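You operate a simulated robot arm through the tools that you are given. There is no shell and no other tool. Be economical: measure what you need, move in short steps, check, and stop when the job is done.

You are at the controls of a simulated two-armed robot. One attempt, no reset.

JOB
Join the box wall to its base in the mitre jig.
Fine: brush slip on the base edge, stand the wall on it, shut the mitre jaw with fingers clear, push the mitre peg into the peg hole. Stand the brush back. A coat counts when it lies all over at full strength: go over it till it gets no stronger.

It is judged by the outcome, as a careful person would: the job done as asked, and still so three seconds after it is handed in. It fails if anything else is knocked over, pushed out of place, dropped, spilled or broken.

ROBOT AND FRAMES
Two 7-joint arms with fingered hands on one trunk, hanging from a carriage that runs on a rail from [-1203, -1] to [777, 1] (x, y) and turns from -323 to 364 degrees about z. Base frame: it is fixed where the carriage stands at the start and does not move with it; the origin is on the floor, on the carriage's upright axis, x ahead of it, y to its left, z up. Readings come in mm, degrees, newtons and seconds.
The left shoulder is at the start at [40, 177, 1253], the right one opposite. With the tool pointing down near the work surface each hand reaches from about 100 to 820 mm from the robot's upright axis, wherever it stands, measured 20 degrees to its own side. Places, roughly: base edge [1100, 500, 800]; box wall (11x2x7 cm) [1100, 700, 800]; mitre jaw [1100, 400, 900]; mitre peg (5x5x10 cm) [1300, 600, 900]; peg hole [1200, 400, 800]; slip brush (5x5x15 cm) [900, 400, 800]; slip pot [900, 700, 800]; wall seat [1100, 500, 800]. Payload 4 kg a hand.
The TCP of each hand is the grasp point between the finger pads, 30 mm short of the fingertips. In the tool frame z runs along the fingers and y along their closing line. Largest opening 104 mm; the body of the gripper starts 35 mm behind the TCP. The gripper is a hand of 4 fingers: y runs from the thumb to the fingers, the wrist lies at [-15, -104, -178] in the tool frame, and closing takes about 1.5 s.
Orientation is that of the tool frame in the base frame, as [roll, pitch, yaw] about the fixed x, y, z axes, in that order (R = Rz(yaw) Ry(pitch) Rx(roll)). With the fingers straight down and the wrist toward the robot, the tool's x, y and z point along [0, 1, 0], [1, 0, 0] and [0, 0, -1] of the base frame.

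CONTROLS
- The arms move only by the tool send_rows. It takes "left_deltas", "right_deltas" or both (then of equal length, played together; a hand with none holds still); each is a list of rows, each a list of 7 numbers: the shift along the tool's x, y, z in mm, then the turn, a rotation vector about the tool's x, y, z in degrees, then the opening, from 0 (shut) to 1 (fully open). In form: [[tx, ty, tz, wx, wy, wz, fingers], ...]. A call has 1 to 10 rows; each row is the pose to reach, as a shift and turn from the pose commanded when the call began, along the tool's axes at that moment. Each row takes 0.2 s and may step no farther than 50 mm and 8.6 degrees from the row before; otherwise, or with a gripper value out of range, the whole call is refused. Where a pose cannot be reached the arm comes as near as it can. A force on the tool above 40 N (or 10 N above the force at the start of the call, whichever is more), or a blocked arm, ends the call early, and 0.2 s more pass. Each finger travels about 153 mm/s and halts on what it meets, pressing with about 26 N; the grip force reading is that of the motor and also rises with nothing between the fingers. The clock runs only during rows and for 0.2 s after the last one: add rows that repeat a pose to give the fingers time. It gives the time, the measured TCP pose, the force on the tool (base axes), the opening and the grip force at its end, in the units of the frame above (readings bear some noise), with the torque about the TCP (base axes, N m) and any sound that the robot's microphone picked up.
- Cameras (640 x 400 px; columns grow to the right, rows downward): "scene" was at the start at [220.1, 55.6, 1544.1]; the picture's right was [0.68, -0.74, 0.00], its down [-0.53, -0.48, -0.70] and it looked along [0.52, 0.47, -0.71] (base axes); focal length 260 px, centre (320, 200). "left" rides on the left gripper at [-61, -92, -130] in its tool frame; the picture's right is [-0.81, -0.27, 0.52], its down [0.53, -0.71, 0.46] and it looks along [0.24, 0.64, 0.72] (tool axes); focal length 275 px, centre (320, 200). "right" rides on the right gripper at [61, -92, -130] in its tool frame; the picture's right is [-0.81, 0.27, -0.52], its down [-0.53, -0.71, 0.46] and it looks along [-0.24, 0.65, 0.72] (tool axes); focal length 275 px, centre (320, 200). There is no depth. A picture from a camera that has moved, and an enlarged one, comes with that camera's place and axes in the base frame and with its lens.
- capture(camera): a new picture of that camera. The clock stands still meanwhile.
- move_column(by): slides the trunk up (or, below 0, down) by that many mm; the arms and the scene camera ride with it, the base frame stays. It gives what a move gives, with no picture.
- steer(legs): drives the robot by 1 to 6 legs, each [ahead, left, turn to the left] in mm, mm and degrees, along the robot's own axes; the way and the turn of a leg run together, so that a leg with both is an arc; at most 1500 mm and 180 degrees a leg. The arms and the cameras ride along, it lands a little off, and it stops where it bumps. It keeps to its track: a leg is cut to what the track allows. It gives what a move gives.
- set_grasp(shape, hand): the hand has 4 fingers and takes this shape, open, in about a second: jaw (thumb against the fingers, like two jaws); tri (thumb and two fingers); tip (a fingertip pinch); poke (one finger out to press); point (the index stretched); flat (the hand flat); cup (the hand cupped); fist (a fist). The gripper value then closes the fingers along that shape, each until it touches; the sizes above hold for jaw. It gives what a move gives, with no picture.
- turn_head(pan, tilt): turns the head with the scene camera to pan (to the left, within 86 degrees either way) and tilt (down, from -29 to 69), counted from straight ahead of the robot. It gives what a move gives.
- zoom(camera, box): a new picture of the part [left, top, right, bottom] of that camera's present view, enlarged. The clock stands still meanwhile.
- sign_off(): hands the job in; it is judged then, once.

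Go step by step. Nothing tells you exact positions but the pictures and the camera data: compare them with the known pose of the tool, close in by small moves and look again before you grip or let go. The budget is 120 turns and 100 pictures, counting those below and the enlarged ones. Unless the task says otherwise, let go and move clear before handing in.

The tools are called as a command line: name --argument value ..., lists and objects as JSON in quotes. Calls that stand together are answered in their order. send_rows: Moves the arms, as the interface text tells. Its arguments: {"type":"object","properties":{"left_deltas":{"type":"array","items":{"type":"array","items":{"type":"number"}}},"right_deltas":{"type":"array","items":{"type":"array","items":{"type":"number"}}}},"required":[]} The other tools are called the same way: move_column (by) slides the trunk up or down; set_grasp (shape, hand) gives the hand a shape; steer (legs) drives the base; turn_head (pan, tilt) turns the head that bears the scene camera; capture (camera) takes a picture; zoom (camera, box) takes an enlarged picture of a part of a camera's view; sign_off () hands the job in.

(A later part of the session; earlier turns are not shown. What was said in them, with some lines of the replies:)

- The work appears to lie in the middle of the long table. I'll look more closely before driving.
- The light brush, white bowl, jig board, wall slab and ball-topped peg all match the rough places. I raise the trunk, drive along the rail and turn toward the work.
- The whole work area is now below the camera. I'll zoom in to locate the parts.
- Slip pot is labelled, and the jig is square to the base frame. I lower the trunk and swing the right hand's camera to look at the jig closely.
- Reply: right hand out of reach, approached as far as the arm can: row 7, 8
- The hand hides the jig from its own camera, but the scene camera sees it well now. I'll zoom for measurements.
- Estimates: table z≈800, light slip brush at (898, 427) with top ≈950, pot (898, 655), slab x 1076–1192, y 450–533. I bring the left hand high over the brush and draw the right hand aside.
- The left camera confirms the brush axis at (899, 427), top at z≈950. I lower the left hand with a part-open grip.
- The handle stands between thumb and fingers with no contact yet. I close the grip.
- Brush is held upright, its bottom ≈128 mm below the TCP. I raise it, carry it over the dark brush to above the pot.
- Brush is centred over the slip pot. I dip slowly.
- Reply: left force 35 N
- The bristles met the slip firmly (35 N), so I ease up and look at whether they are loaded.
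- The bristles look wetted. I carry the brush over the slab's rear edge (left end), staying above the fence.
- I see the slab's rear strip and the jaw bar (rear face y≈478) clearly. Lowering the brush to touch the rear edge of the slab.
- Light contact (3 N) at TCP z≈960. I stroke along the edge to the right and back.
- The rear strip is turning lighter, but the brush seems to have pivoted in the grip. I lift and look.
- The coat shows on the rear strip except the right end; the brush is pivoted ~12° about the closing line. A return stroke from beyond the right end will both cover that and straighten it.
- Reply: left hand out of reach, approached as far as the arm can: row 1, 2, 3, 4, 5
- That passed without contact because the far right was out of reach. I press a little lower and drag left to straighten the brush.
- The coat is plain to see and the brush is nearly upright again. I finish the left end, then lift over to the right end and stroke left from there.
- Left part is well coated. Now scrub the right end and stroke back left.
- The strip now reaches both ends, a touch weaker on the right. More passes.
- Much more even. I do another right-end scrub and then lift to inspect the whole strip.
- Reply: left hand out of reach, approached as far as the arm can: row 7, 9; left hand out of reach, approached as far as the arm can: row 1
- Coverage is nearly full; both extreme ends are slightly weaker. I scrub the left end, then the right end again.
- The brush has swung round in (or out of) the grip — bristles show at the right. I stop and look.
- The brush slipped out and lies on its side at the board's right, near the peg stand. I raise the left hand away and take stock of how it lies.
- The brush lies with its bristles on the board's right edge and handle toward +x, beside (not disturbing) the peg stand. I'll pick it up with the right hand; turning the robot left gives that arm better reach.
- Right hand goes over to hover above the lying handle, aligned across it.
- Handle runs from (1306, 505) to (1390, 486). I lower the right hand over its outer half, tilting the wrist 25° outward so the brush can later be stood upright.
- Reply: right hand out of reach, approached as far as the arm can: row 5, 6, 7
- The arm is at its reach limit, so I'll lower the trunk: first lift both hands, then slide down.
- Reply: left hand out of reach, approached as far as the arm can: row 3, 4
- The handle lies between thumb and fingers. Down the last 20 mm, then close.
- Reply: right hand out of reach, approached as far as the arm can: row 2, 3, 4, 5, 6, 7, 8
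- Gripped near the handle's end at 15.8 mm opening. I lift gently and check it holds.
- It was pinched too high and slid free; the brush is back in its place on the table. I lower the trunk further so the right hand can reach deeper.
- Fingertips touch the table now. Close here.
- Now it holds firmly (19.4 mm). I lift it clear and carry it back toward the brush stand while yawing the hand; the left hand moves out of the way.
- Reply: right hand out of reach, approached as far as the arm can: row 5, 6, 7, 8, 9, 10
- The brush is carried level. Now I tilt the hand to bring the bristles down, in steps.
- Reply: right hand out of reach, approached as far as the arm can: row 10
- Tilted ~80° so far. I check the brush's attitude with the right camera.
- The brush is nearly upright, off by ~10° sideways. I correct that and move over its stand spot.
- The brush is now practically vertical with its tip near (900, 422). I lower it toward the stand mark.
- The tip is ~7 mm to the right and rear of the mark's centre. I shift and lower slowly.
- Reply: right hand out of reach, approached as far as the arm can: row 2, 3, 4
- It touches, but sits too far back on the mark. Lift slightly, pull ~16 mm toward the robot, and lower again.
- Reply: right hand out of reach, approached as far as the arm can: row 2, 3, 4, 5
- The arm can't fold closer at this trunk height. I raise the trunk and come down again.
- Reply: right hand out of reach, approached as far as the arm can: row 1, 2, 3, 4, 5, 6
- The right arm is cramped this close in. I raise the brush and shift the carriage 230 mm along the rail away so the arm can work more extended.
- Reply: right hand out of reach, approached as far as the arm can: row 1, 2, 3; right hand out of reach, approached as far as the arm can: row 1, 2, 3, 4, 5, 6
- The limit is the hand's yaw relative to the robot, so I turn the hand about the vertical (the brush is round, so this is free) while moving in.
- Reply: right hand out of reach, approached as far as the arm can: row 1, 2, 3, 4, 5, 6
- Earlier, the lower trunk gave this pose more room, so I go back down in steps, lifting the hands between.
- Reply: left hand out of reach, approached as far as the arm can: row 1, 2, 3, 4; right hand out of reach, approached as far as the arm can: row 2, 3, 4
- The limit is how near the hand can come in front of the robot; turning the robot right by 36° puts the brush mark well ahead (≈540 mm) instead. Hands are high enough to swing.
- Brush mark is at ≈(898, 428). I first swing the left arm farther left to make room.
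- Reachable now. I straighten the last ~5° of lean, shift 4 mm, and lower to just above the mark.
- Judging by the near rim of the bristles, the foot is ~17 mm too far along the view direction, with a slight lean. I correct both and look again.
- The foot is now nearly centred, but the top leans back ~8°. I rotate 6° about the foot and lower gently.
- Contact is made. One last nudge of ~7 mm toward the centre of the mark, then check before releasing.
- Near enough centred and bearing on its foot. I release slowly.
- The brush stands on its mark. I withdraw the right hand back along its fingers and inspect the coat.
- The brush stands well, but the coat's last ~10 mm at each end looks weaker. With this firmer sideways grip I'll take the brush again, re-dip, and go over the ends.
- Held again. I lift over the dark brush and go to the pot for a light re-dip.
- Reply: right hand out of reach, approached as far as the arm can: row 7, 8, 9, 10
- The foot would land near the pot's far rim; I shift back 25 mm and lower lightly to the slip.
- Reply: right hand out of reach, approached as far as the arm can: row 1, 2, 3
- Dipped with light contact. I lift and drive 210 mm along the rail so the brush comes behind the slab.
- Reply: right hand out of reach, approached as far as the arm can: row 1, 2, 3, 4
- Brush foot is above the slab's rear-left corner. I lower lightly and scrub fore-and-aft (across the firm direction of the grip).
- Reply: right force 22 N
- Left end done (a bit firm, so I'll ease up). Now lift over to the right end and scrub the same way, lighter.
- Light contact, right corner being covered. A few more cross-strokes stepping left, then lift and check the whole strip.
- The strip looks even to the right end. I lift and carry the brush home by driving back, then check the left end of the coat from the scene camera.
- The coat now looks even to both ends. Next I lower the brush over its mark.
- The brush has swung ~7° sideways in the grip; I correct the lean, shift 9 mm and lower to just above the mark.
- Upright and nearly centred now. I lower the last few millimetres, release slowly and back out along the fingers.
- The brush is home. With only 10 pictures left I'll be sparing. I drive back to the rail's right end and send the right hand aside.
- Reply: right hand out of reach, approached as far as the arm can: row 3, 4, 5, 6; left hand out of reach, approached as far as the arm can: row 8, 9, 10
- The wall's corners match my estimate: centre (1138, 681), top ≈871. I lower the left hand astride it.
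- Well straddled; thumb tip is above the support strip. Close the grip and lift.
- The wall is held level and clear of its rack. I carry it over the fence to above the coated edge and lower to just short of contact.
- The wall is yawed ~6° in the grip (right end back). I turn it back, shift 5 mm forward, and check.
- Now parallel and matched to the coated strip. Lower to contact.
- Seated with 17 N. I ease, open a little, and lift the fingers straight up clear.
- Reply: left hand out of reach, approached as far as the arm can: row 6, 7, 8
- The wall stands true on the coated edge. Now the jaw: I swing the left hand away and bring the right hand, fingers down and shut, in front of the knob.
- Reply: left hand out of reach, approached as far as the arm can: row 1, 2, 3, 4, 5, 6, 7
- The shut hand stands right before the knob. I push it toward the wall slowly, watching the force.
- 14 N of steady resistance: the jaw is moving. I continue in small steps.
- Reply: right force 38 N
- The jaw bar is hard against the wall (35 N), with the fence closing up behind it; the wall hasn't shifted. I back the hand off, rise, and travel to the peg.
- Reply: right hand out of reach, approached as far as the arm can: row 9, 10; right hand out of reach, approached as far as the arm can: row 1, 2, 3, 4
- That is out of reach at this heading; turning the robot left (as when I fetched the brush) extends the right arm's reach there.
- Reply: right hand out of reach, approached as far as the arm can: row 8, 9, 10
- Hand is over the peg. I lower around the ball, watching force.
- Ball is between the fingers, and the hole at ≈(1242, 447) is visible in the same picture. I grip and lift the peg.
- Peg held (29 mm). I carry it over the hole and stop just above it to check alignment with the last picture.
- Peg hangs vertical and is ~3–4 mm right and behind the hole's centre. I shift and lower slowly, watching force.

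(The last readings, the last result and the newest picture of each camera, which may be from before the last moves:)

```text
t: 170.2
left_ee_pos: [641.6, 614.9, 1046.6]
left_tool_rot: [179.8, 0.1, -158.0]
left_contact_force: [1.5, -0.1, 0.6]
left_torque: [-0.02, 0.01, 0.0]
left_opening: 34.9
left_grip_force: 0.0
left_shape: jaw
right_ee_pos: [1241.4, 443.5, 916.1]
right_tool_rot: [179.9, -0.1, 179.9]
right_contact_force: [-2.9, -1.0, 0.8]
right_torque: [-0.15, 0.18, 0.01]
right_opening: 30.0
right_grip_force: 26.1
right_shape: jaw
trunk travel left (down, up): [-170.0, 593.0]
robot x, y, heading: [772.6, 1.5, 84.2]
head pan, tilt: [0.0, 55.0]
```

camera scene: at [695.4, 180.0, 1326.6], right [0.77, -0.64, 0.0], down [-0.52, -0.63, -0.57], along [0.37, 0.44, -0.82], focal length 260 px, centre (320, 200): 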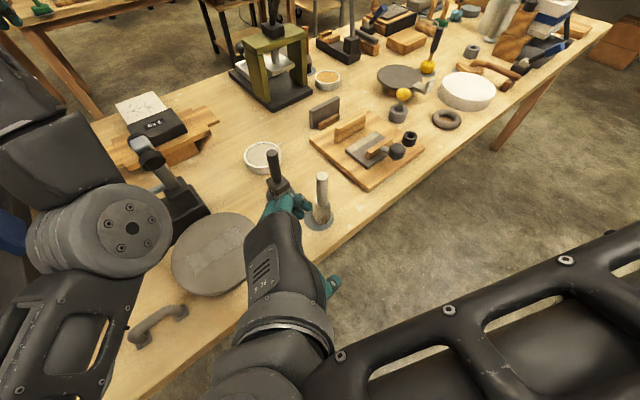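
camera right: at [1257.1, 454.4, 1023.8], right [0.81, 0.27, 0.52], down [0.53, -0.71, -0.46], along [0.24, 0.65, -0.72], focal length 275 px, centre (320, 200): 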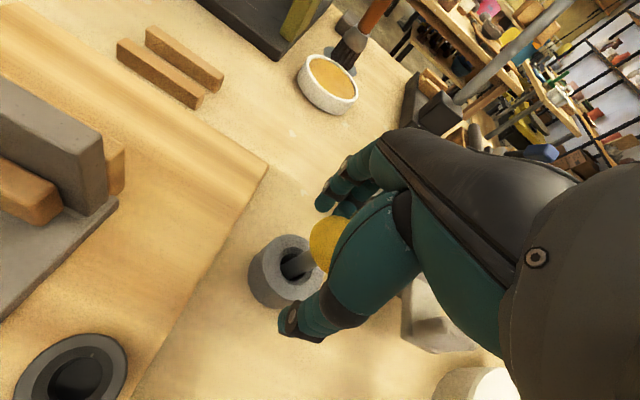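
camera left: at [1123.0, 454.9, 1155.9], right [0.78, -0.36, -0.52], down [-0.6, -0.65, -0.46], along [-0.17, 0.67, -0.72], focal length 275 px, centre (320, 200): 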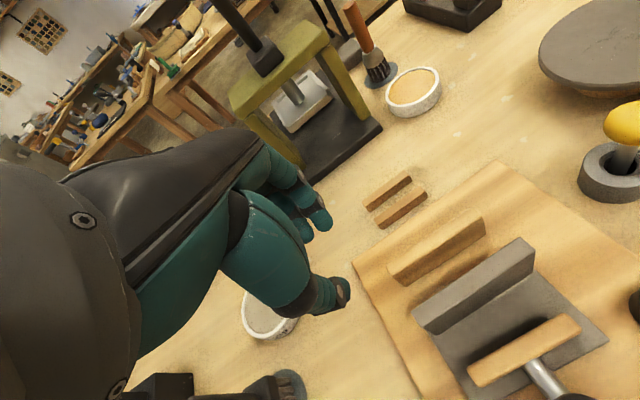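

Only small sideways forces at the tip — the peg has entered the hole. I centre 1.5 mm toward the push and go on down.

send_rows --right_deltas '[[1.5, -1.5, 0, 0, 0, 0, 0], [1.5, -1.5, 5, 0, 0, 0, 0], [1.5, -1.5, 10, 0, 0, 0, 0], [1.5, -1.5, 15, 0, 0, 0, 0], [1.5, -1.5, 15, 0, 0, 0, 0]]'

```text
t: 171.2
left_ee_pos: [641.5, 615.7, 1046.4]
left_tool_rot: [179.8, 0.1, -157.9]
left_contact_force: [0.1, -0.8, 0.5]
left_torque: [0.07, 0.09, 0.01]
left_opening: 35.1
left_grip_force: 0.1
left_shape: jaw
right_ee_pos: [1240.8, 445.0, 911.1]
right_tool_rot: [178.6, -0.1, 180.0]
right_contact_force: [-2.4, -1.5, 16.9]
right_torque: [-0.07, 0.09, 0.0]
right_opening: 31.4
right_grip_force: 25.8
right_shape: jaw
trunk travel left (down, up): [-170.0, 593.0]
robot x, y, heading: [773.3, 1.6, 84.4]
head pan, tilt: [0.0, 55.0]
stopped in row 5 (right hand): the force on the tool passed its limit at 43 N (the readings are from after the stop); the commanded pose is now the measured one
```

Stopped at 43 N, z 911 — likely caught on the hole's lip. I lift a few millimetres and try again shifted slightly toward −x, −y.

send_rows --right_deltas '[[0, 0, -5, 0, 0, 0, 0], [2, -2.5, -5, 0, 0, 0, 0], [2, -2.5, -1, 0, 0, 0, 0], [2, -2.5, 2, 0, 0, 0, 0], [2, -2.5, 5, 0, 0, 0, 0], [2, -2.5, 5, 0, 0, 0, 0]]'

```text
t: 172.5
left_ee_pos: [642.1, 614.7, 1046.0]
left_tool_rot: [179.7, 0.1, -158.1]
left_contact_force: [2.0, -1.6, 0.1]
left_torque: [0.06, 0.01, -0.03]
left_opening: 34.8
left_grip_force: 0.0
left_shape: jaw
right_ee_pos: [1238.7, 443.9, 910.2]
right_tool_rot: [177.8, 0.2, -180.0]
right_contact_force: [-0.9, 0.2, 16.0]
right_torque: [0.01, -0.01, 0.0]
right_opening: 31.1
right_grip_force: 25.9
right_shape: jaw
trunk travel left (down, up): [-170.0, 593.0]
robot x, y, heading: [774.5, 2.0, 84.4]
head pan, tilt: [0.0, 55.0]
stopped in row 6 (right hand): the force on the tool passed its limit at 40 N (the readings are from after the stop); the commanded pose is now the measured one
```

send_rows --right_deltas '[[0, 0, -3, 0, 0, 0, 0], [-4, 0, -3, 0, 0, 0, 0], [-9, 0, -3, 0, 0, 0, 0], [-9, 0, -3, 0, 0, 0, 0]]'

send_rows --right_deltas '[[5, 0, 0, 0, 0, 0, 0], [9, 0, 0, 0, 0, 0, 0], [9, 5, 0, 0, 0, 0, 0], [9, 9, 0, 0, 0, 0, 0], [9, 9, 0, 0, 0, 0, 0]]'

```text
t: 173.5
left_ee_pos: [639.8, 614.6, 1047.9]
left_tool_rot: [179.8, 0.1, -158.0]
left_contact_force: [2.8, -0.9, 1.9]
left_torque: [0.02, 0.02, -0.05]
left_opening: 34.2
left_grip_force: 0.1
left_shape: jaw
right_ee_pos: [1243.4, 444.1, 910.3]
right_tool_rot: [178.2, -0.2, -179.9]
right_contact_force: [-15.6, -1.3, 16.4]
right_torque: [-0.03, 0.44, 0.06]
right_opening: 31.1
right_grip_force: 26.0
right_shape: jaw
trunk travel left (down, up): [-170.0, 593.0]
robot x, y, heading: [775.8, -0.3, 84.3]
head pan, tilt: [0.0, 55.0]
```

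```text
t: 174.7
left_ee_pos: [641.9, 613.8, 1044.8]
left_tool_rot: [179.8, 0.2, -158.1]
left_contact_force: [0.7, 0.0, 0.5]
left_torque: [0.0, -0.01, -0.02]
left_opening: 35.0
left_grip_force: 0.0
left_shape: jaw
right_ee_pos: [1237.9, 451.0, 910.6]
right_tool_rot: [178.6, 0.1, 179.9]
right_contact_force: [-2.7, -9.8, 14.2]
right_torque: [-0.67, 0.14, -0.02]
right_opening: 30.8
right_grip_force: 25.7
right_shape: jaw
trunk travel left (down, up): [-170.0, 593.0]
robot x, y, heading: [776.3, 1.7, 84.2]
head pan, tilt: [0.0, 55.0]
```

Sideways motion is firmly constrained, so the peg is in the hole. I lift 10 mm to relax the arm, then lower straight again to see whether it bottoms.

send_rows --right_deltas '[[0, -8, 0, 0, 0, 0, 0], [-1.5, -8, -6, 0, 0, 0, 0], [-1.5, -8, -10, 0, 0, 0, 0], [-1.5, -8, -10, 0, 0, 0, 0]]'

```text
t: 175.7
left_ee_pos: [642.2, 613.5, 1046.3]
left_tool_rot: [179.7, 0.1, -158.0]
left_contact_force: [0.8, -1.4, 0.8]
left_torque: [-0.01, 0.03, 0.03]
left_opening: 34.8
left_grip_force: 0.2
left_shape: jaw
right_ee_pos: [1238.3, 444.1, 919.5]
right_tool_rot: [178.4, 0.0, 179.9]
right_contact_force: [0.5, 1.1, -0.9]
right_torque: [0.06, 0.02, -0.02]
right_opening: 29.6
right_grip_force: 26.5
right_shape: jaw
trunk travel left (down, up): [-170.0, 593.0]
robot x, y, heading: [778.4, 1.9, 84.1]
head pan, tilt: [0.0, 55.0]
```

send_rows --right_deltas '[[-1.5, 1.5, 0, -1.6, 0, 0, 0], [-1.5, 1.5, 4, -1.6, 0, 0, 0], [-1.5, 1.5, 8, -1.6, 0, 0, 0], [-1.5, 1.5, 8, -1.6, 0, 0, 0]]'

```text
t: 176.7
left_ee_pos: [641.3, 614.0, 1046.0]
left_tool_rot: [179.8, 0.1, -157.9]
left_contact_force: [1.6, -0.1, 0.0]
left_torque: [0.02, 0.01, -0.04]
left_opening: 34.7
left_grip_force: 0.0
left_shape: jaw
right_ee_pos: [1239.4, 445.9, 913.7]
right_tool_rot: [176.8, 0.0, 180.0]
right_contact_force: [-1.7, -1.8, 1.9]
right_torque: [-0.15, 0.13, -0.03]
right_opening: 28.4
right_grip_force: 25.8
right_shape: jaw
trunk travel left (down, up): [-170.0, 593.0]
robot x, y, heading: [774.9, -1.2, 84.1]
head pan, tilt: [0.0, 55.0]
```

send_rows --right_deltas '[[0, 0, 2, 1.6, 0, 0, 0], [0, 0, 2, 3.2, 0, 0, 0], [5, 0, 2, 3.2, 0, 0, 0], [9, 0, 2, 3.2, 0, 0, 0], [9, 0, 2, 3.2, 0, 0, 0]]'

```text
t: 177.9
left_ee_pos: [642.1, 615.3, 1047.3]
left_tool_rot: [179.6, 0.1, -157.9]
left_contact_force: [0.6, -1.0, 0.2]
left_torque: [0.02, 0.04, -0.02]
left_opening: 35.0
left_grip_force: 0.0
left_shape: jaw
right_ee_pos: [1232.4, 446.8, 910.5]
right_tool_rot: [-180.0, 0.1, 179.8]
right_contact_force: [2.1, 2.2, 3.3]
right_torque: [0.17, -0.21, 0.04]
right_opening: 28.0
right_grip_force: 26.0
right_shape: jaw
trunk travel left (down, up): [-170.0, 593.0]
robot x, y, heading: [771.4, 1.7, 84.2]
head pan, tilt: [0.0, 55.0]
```

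It's constrained on the −x side too: the peg is truly inside. I re-centre and press down again with the hand now upright.

send_rows --right_deltas '[[-5, -1, 0, 0, 0, 0, 0], [-5, -1, 3, 0, 0, 0, 0], [-5, -1, 6, 0, 0, 0, 0], [-5, -1, 9, 0, 0, 0, 0], [-5, -1, 12, 0, 0, 0, 0], [-5, -1, 15, 0, 0, 0, 0]]'

```text
t: 179.0
left_ee_pos: [641.6, 614.9, 1047.5]
left_tool_rot: [179.7, 0.1, -158.1]
left_contact_force: [1.3, -0.5, 1.5]
left_torque: [0.06, 0.01, -0.03]
left_opening: 34.7
left_grip_force: 0.0
left_shape: jaw
right_ee_pos: [1235.9, 447.9, 909.4]
right_tool_rot: [178.7, 0.1, 180.0]
right_contact_force: [-0.3, 0.4, 15.6]
right_torque: [0.09, -0.08, 0.06]
right_opening: 29.7
right_grip_force: 26.6
right_shape: jaw
trunk travel left (down, up): [-170.0, 593.0]
robot x, y, heading: [773.1, -0.9, 84.3]
head pan, tilt: [0.0, 55.0]
stopped in row 5 (right hand): the force on the tool passed its limit at 41 N (the readings are from after the stop); the commanded pose is now the measured one
```

The same hard stop at z≈910 whatever the sideways position: the peg has bottomed in its hole. I ease off, open, and rise straight up.

send_rows --right_deltas '[[0, 0, -1, 0, 0, 0, 0.3], [0, 0, -1, 0, 0, 0, 0.36], [0, 0, -1, 0, 0, 0, 0.45], [0, 0, -1, 0, 0, 0, 0.6], [0, 0, -1, 0, 0, 0, 0.75], [0, 0, -1, 0, 0, 0, 0.75]]'

send_rows --right_deltas '[[0, 0, -10, 0, 0, 0, 0.75], [0, 0, -25, 0, 0, 0, 0.75], [0, 0, -50, 0, 0, 0, 0.75], [0, 0, -90, 0, 0, 0, 0.75], [0, 0, -125, 0, 0, 0, 0.75], [0, 0, -125, 0, 0, 0, 0.75]]'

```text
t: 180.4
left_ee_pos: [641.3, 614.0, 1045.2]
left_tool_rot: [179.7, 0.1, -157.9]
left_contact_force: [0.3, -0.8, 0.2]
left_torque: [0.0, -0.02, 0.02]
left_opening: 34.6
left_grip_force: 0.1
left_shape: jaw
right_ee_pos: [1235.9, 446.0, 907.8]
right_tool_rot: [179.2, 0.0, 180.0]
right_contact_force: [-0.1, 0.2, 0.4]
right_torque: [-0.06, -0.04, 0.0]
right_opening: 77.7
right_grip_force: 0.1
right_shape: jaw
trunk travel left (down, up): [-170.0, 593.0]
robot x, y, heading: [772.7, 1.0, 84.5]
head pan, tilt: [0.0, 55.0]
```

```text
t: 181.8
left_ee_pos: [641.1, 614.4, 1046.3]
left_tool_rot: [179.7, 0.1, -158.0]
left_contact_force: [1.3, -0.2, 1.6]
left_torque: [0.03, -0.02, -0.02]
left_opening: 35.0
left_grip_force: 0.1
left_shape: jaw
right_ee_pos: [1235.8, 443.1, 1033.3]
right_tool_rot: [179.2, 0.1, 180.0]
right_contact_force: [-0.5, -0.7, 1.1]
right_torque: [0.02, -0.02, 0.0]
right_opening: 77.9
right_grip_force: 0.0
right_shape: jaw
trunk travel left (down, up): [-170.0, 593.0]
robot x, y, heading: [772.3, 0.1, 84.1]
head pan, tilt: [0.0, 55.0]
```

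Released. As I have no pictures left, I check by touch: a gentle press on the peg's top with the shut fingers, which also seats it.

send_rows --right_deltas '[[-5, 4, 0, 0, 0, 0, 0.4], [-5, 4, 0, 0, 0, 0, 0], [-5, 4, 0, 0, 0, 0, 0], [-5, 4, 30, 0, 0, 0, 0], [-5, 4, 55, 0, 0, 0, 0], [-5, 4, 68, 0, 0, 0, 0], [-5, 4, 74, 0, 0, 0, 0], [-5, 4, 78, 0, 0, 0, 0]]'

```text
t: 183.6
left_ee_pos: [643.5, 615.1, 1046.7]
left_tool_rot: [179.7, 0.1, -157.9]
left_contact_force: [1.7, -1.3, 1.2]
left_torque: [0.02, 0.01, -0.02]
left_opening: 34.8
left_grip_force: 0.1
left_shape: jaw
right_ee_pos: [1240.7, 449.2, 954.7]
right_tool_rot: [179.1, 0.2, 180.0]
right_contact_force: [0.9, -0.1, 0.2]
right_torque: [-0.01, -0.02, 0.01]
right_opening: 0.0
right_grip_force: 26.4
right_shape: jaw
trunk travel left (down, up): [-170.0, 593.0]
robot x, y, heading: [774.2, 0.9, 84.4]
head pan, tilt: [0.0, 55.0]
```

Nothing yet at z 955; I continue in 3 mm steps.

send_rows --right_deltas '[[0, 0, 3, 0, 0, 0, 0], [0, 0, 6, 0, 0, 0, 0], [0, 0, 9, 0, 0, 0, 0], [0, 0, 12, 0, 0, 0, 0], [0, 0, 12, 0, 0, 0, 0]]'

```text
t: 184.8
left_ee_pos: [643.2, 616.1, 1047.6]
left_tool_rot: [179.7, 0.2, -157.9]
left_contact_force: [-0.5, -0.2, -0.3]
left_torque: [-0.01, 0.04, 0.0]
left_opening: 34.6
left_grip_force: 0.1
left_shape: jaw
right_ee_pos: [1242.3, 452.4, 945.6]
right_tool_rot: [178.8, 0.2, 180.0]
right_contact_force: [-1.3, 0.7, 22.0]
right_torque: [-0.07, 0.04, -0.03]
right_opening: 0.1
right_grip_force: 25.3
right_shape: jaw
trunk travel left (down, up): [-170.0, 593.0]
robot x, y, heading: [772.1, 5.4, 84.5]
head pan, tilt: [0.0, 55.0]
```

Firm contact at 22 N with the peg's top at z≈915, i.e. foot ≈815, deep in the hole. One slightly firmer press, then withdraw.

send_rows --right_deltas '[[0, -2, 2, 0, 0, 0, 0], [0, -2, 4, 0, 0, 0, 0], [0, -2, 6, 0, 0, 0, 0], [0, -2, 6, 0, 0, 0, 0]]'

```text
t: 185.4
left_ee_pos: [640.8, 613.8, 1045.3]
left_tool_rot: [179.7, 0.2, -158.1]
left_contact_force: [0.5, -0.2, 1.7]
left_torque: [0.03, 0.03, -0.03]
left_opening: 35.1
left_grip_force: 0.0
left_shape: jaw
right_ee_pos: [1242.4, 450.5, 946.9]
right_tool_rot: [178.0, 0.3, 179.9]
right_contact_force: [-0.4, 1.4, 11.6]
right_torque: [0.02, 0.0, 0.02]
right_opening: 0.0
right_grip_force: 26.1
right_shape: jaw
trunk travel left (down, up): [-170.0, 593.0]
robot x, y, heading: [775.0, 0.5, 84.4]
head pan, tilt: [0.0, 55.0]
stopped in row 3 (right hand): the force on the tool passed its limit at 41 N (the readings are from after the stop); the commanded pose is now the measured one
```

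The peg doesn't yield at 41 N, so it is seated. I lift the hand straight up, clear of everything.

send_rows --right_deltas '[[0, 0, -15, 0, 0, 0, 0], [0, 0, -50, 0, 0, 0, 0], [0, 0, -90, 0, 0, 0, 0], [0, -40, -120, 0, 0, 0, 0], [0, -80, -140, 0, 0, 0, 0], [0, -110, -150, 0, 0, 0, 0]]'

```text
t: 186.8
left_ee_pos: [640.2, 615.1, 1046.6]
left_tool_rot: [179.8, 0.2, -158.0]
left_contact_force: [0.8, -1.5, 1.3]
left_torque: [0.0, 0.04, -0.01]
left_opening: 34.9
left_grip_force: 0.1
left_shape: jaw
right_ee_pos: [1237.9, 335.1, 1092.0]
right_tool_rot: [178.5, 0.0, 180.0]
right_contact_force: [0.2, 0.2, -0.3]
right_torque: [0.01, 0.03, 0.0]
right_opening: 0.0
right_grip_force: 26.1
right_shape: jaw
trunk travel left (down, up): [-170.0, 593.0]
robot x, y, heading: [772.3, -3.4, 84.2]
head pan, tilt: [0.0, 55.0]
```

Both hands are empty and clear, the brush is on its mark, the wall is clamped on its coated edge, and the peg is seated. I hand the job in.

sign_off

```text
The job is handed in.
```

I coated the base edge, stood the wall on it, shut the mitre jaw with the fingers clear, pushed the peg home and stood the brush back. I dropped the brush once along the way.

- **Brush:** it slipped out of the left hand during the coating and landed on the board and table beside the peg stand. I saw nothing knocked over. I picked it up, went over the ends of the coat again and stood it back on its mark.
- **Coat:** the last close-up showed it even along the whole edge, with only the extreme left corner looking a shade weaker.
- **Jaw:** it closed against the wall at 35 N. A later picture showed the wall held between the jaw and the fence.
- **Peg:** I had no pictures left after lining it up over the hole. I judged it seated by touch: it came to the same hard stop each time, and it did not move when I pressed its top at 41 N.
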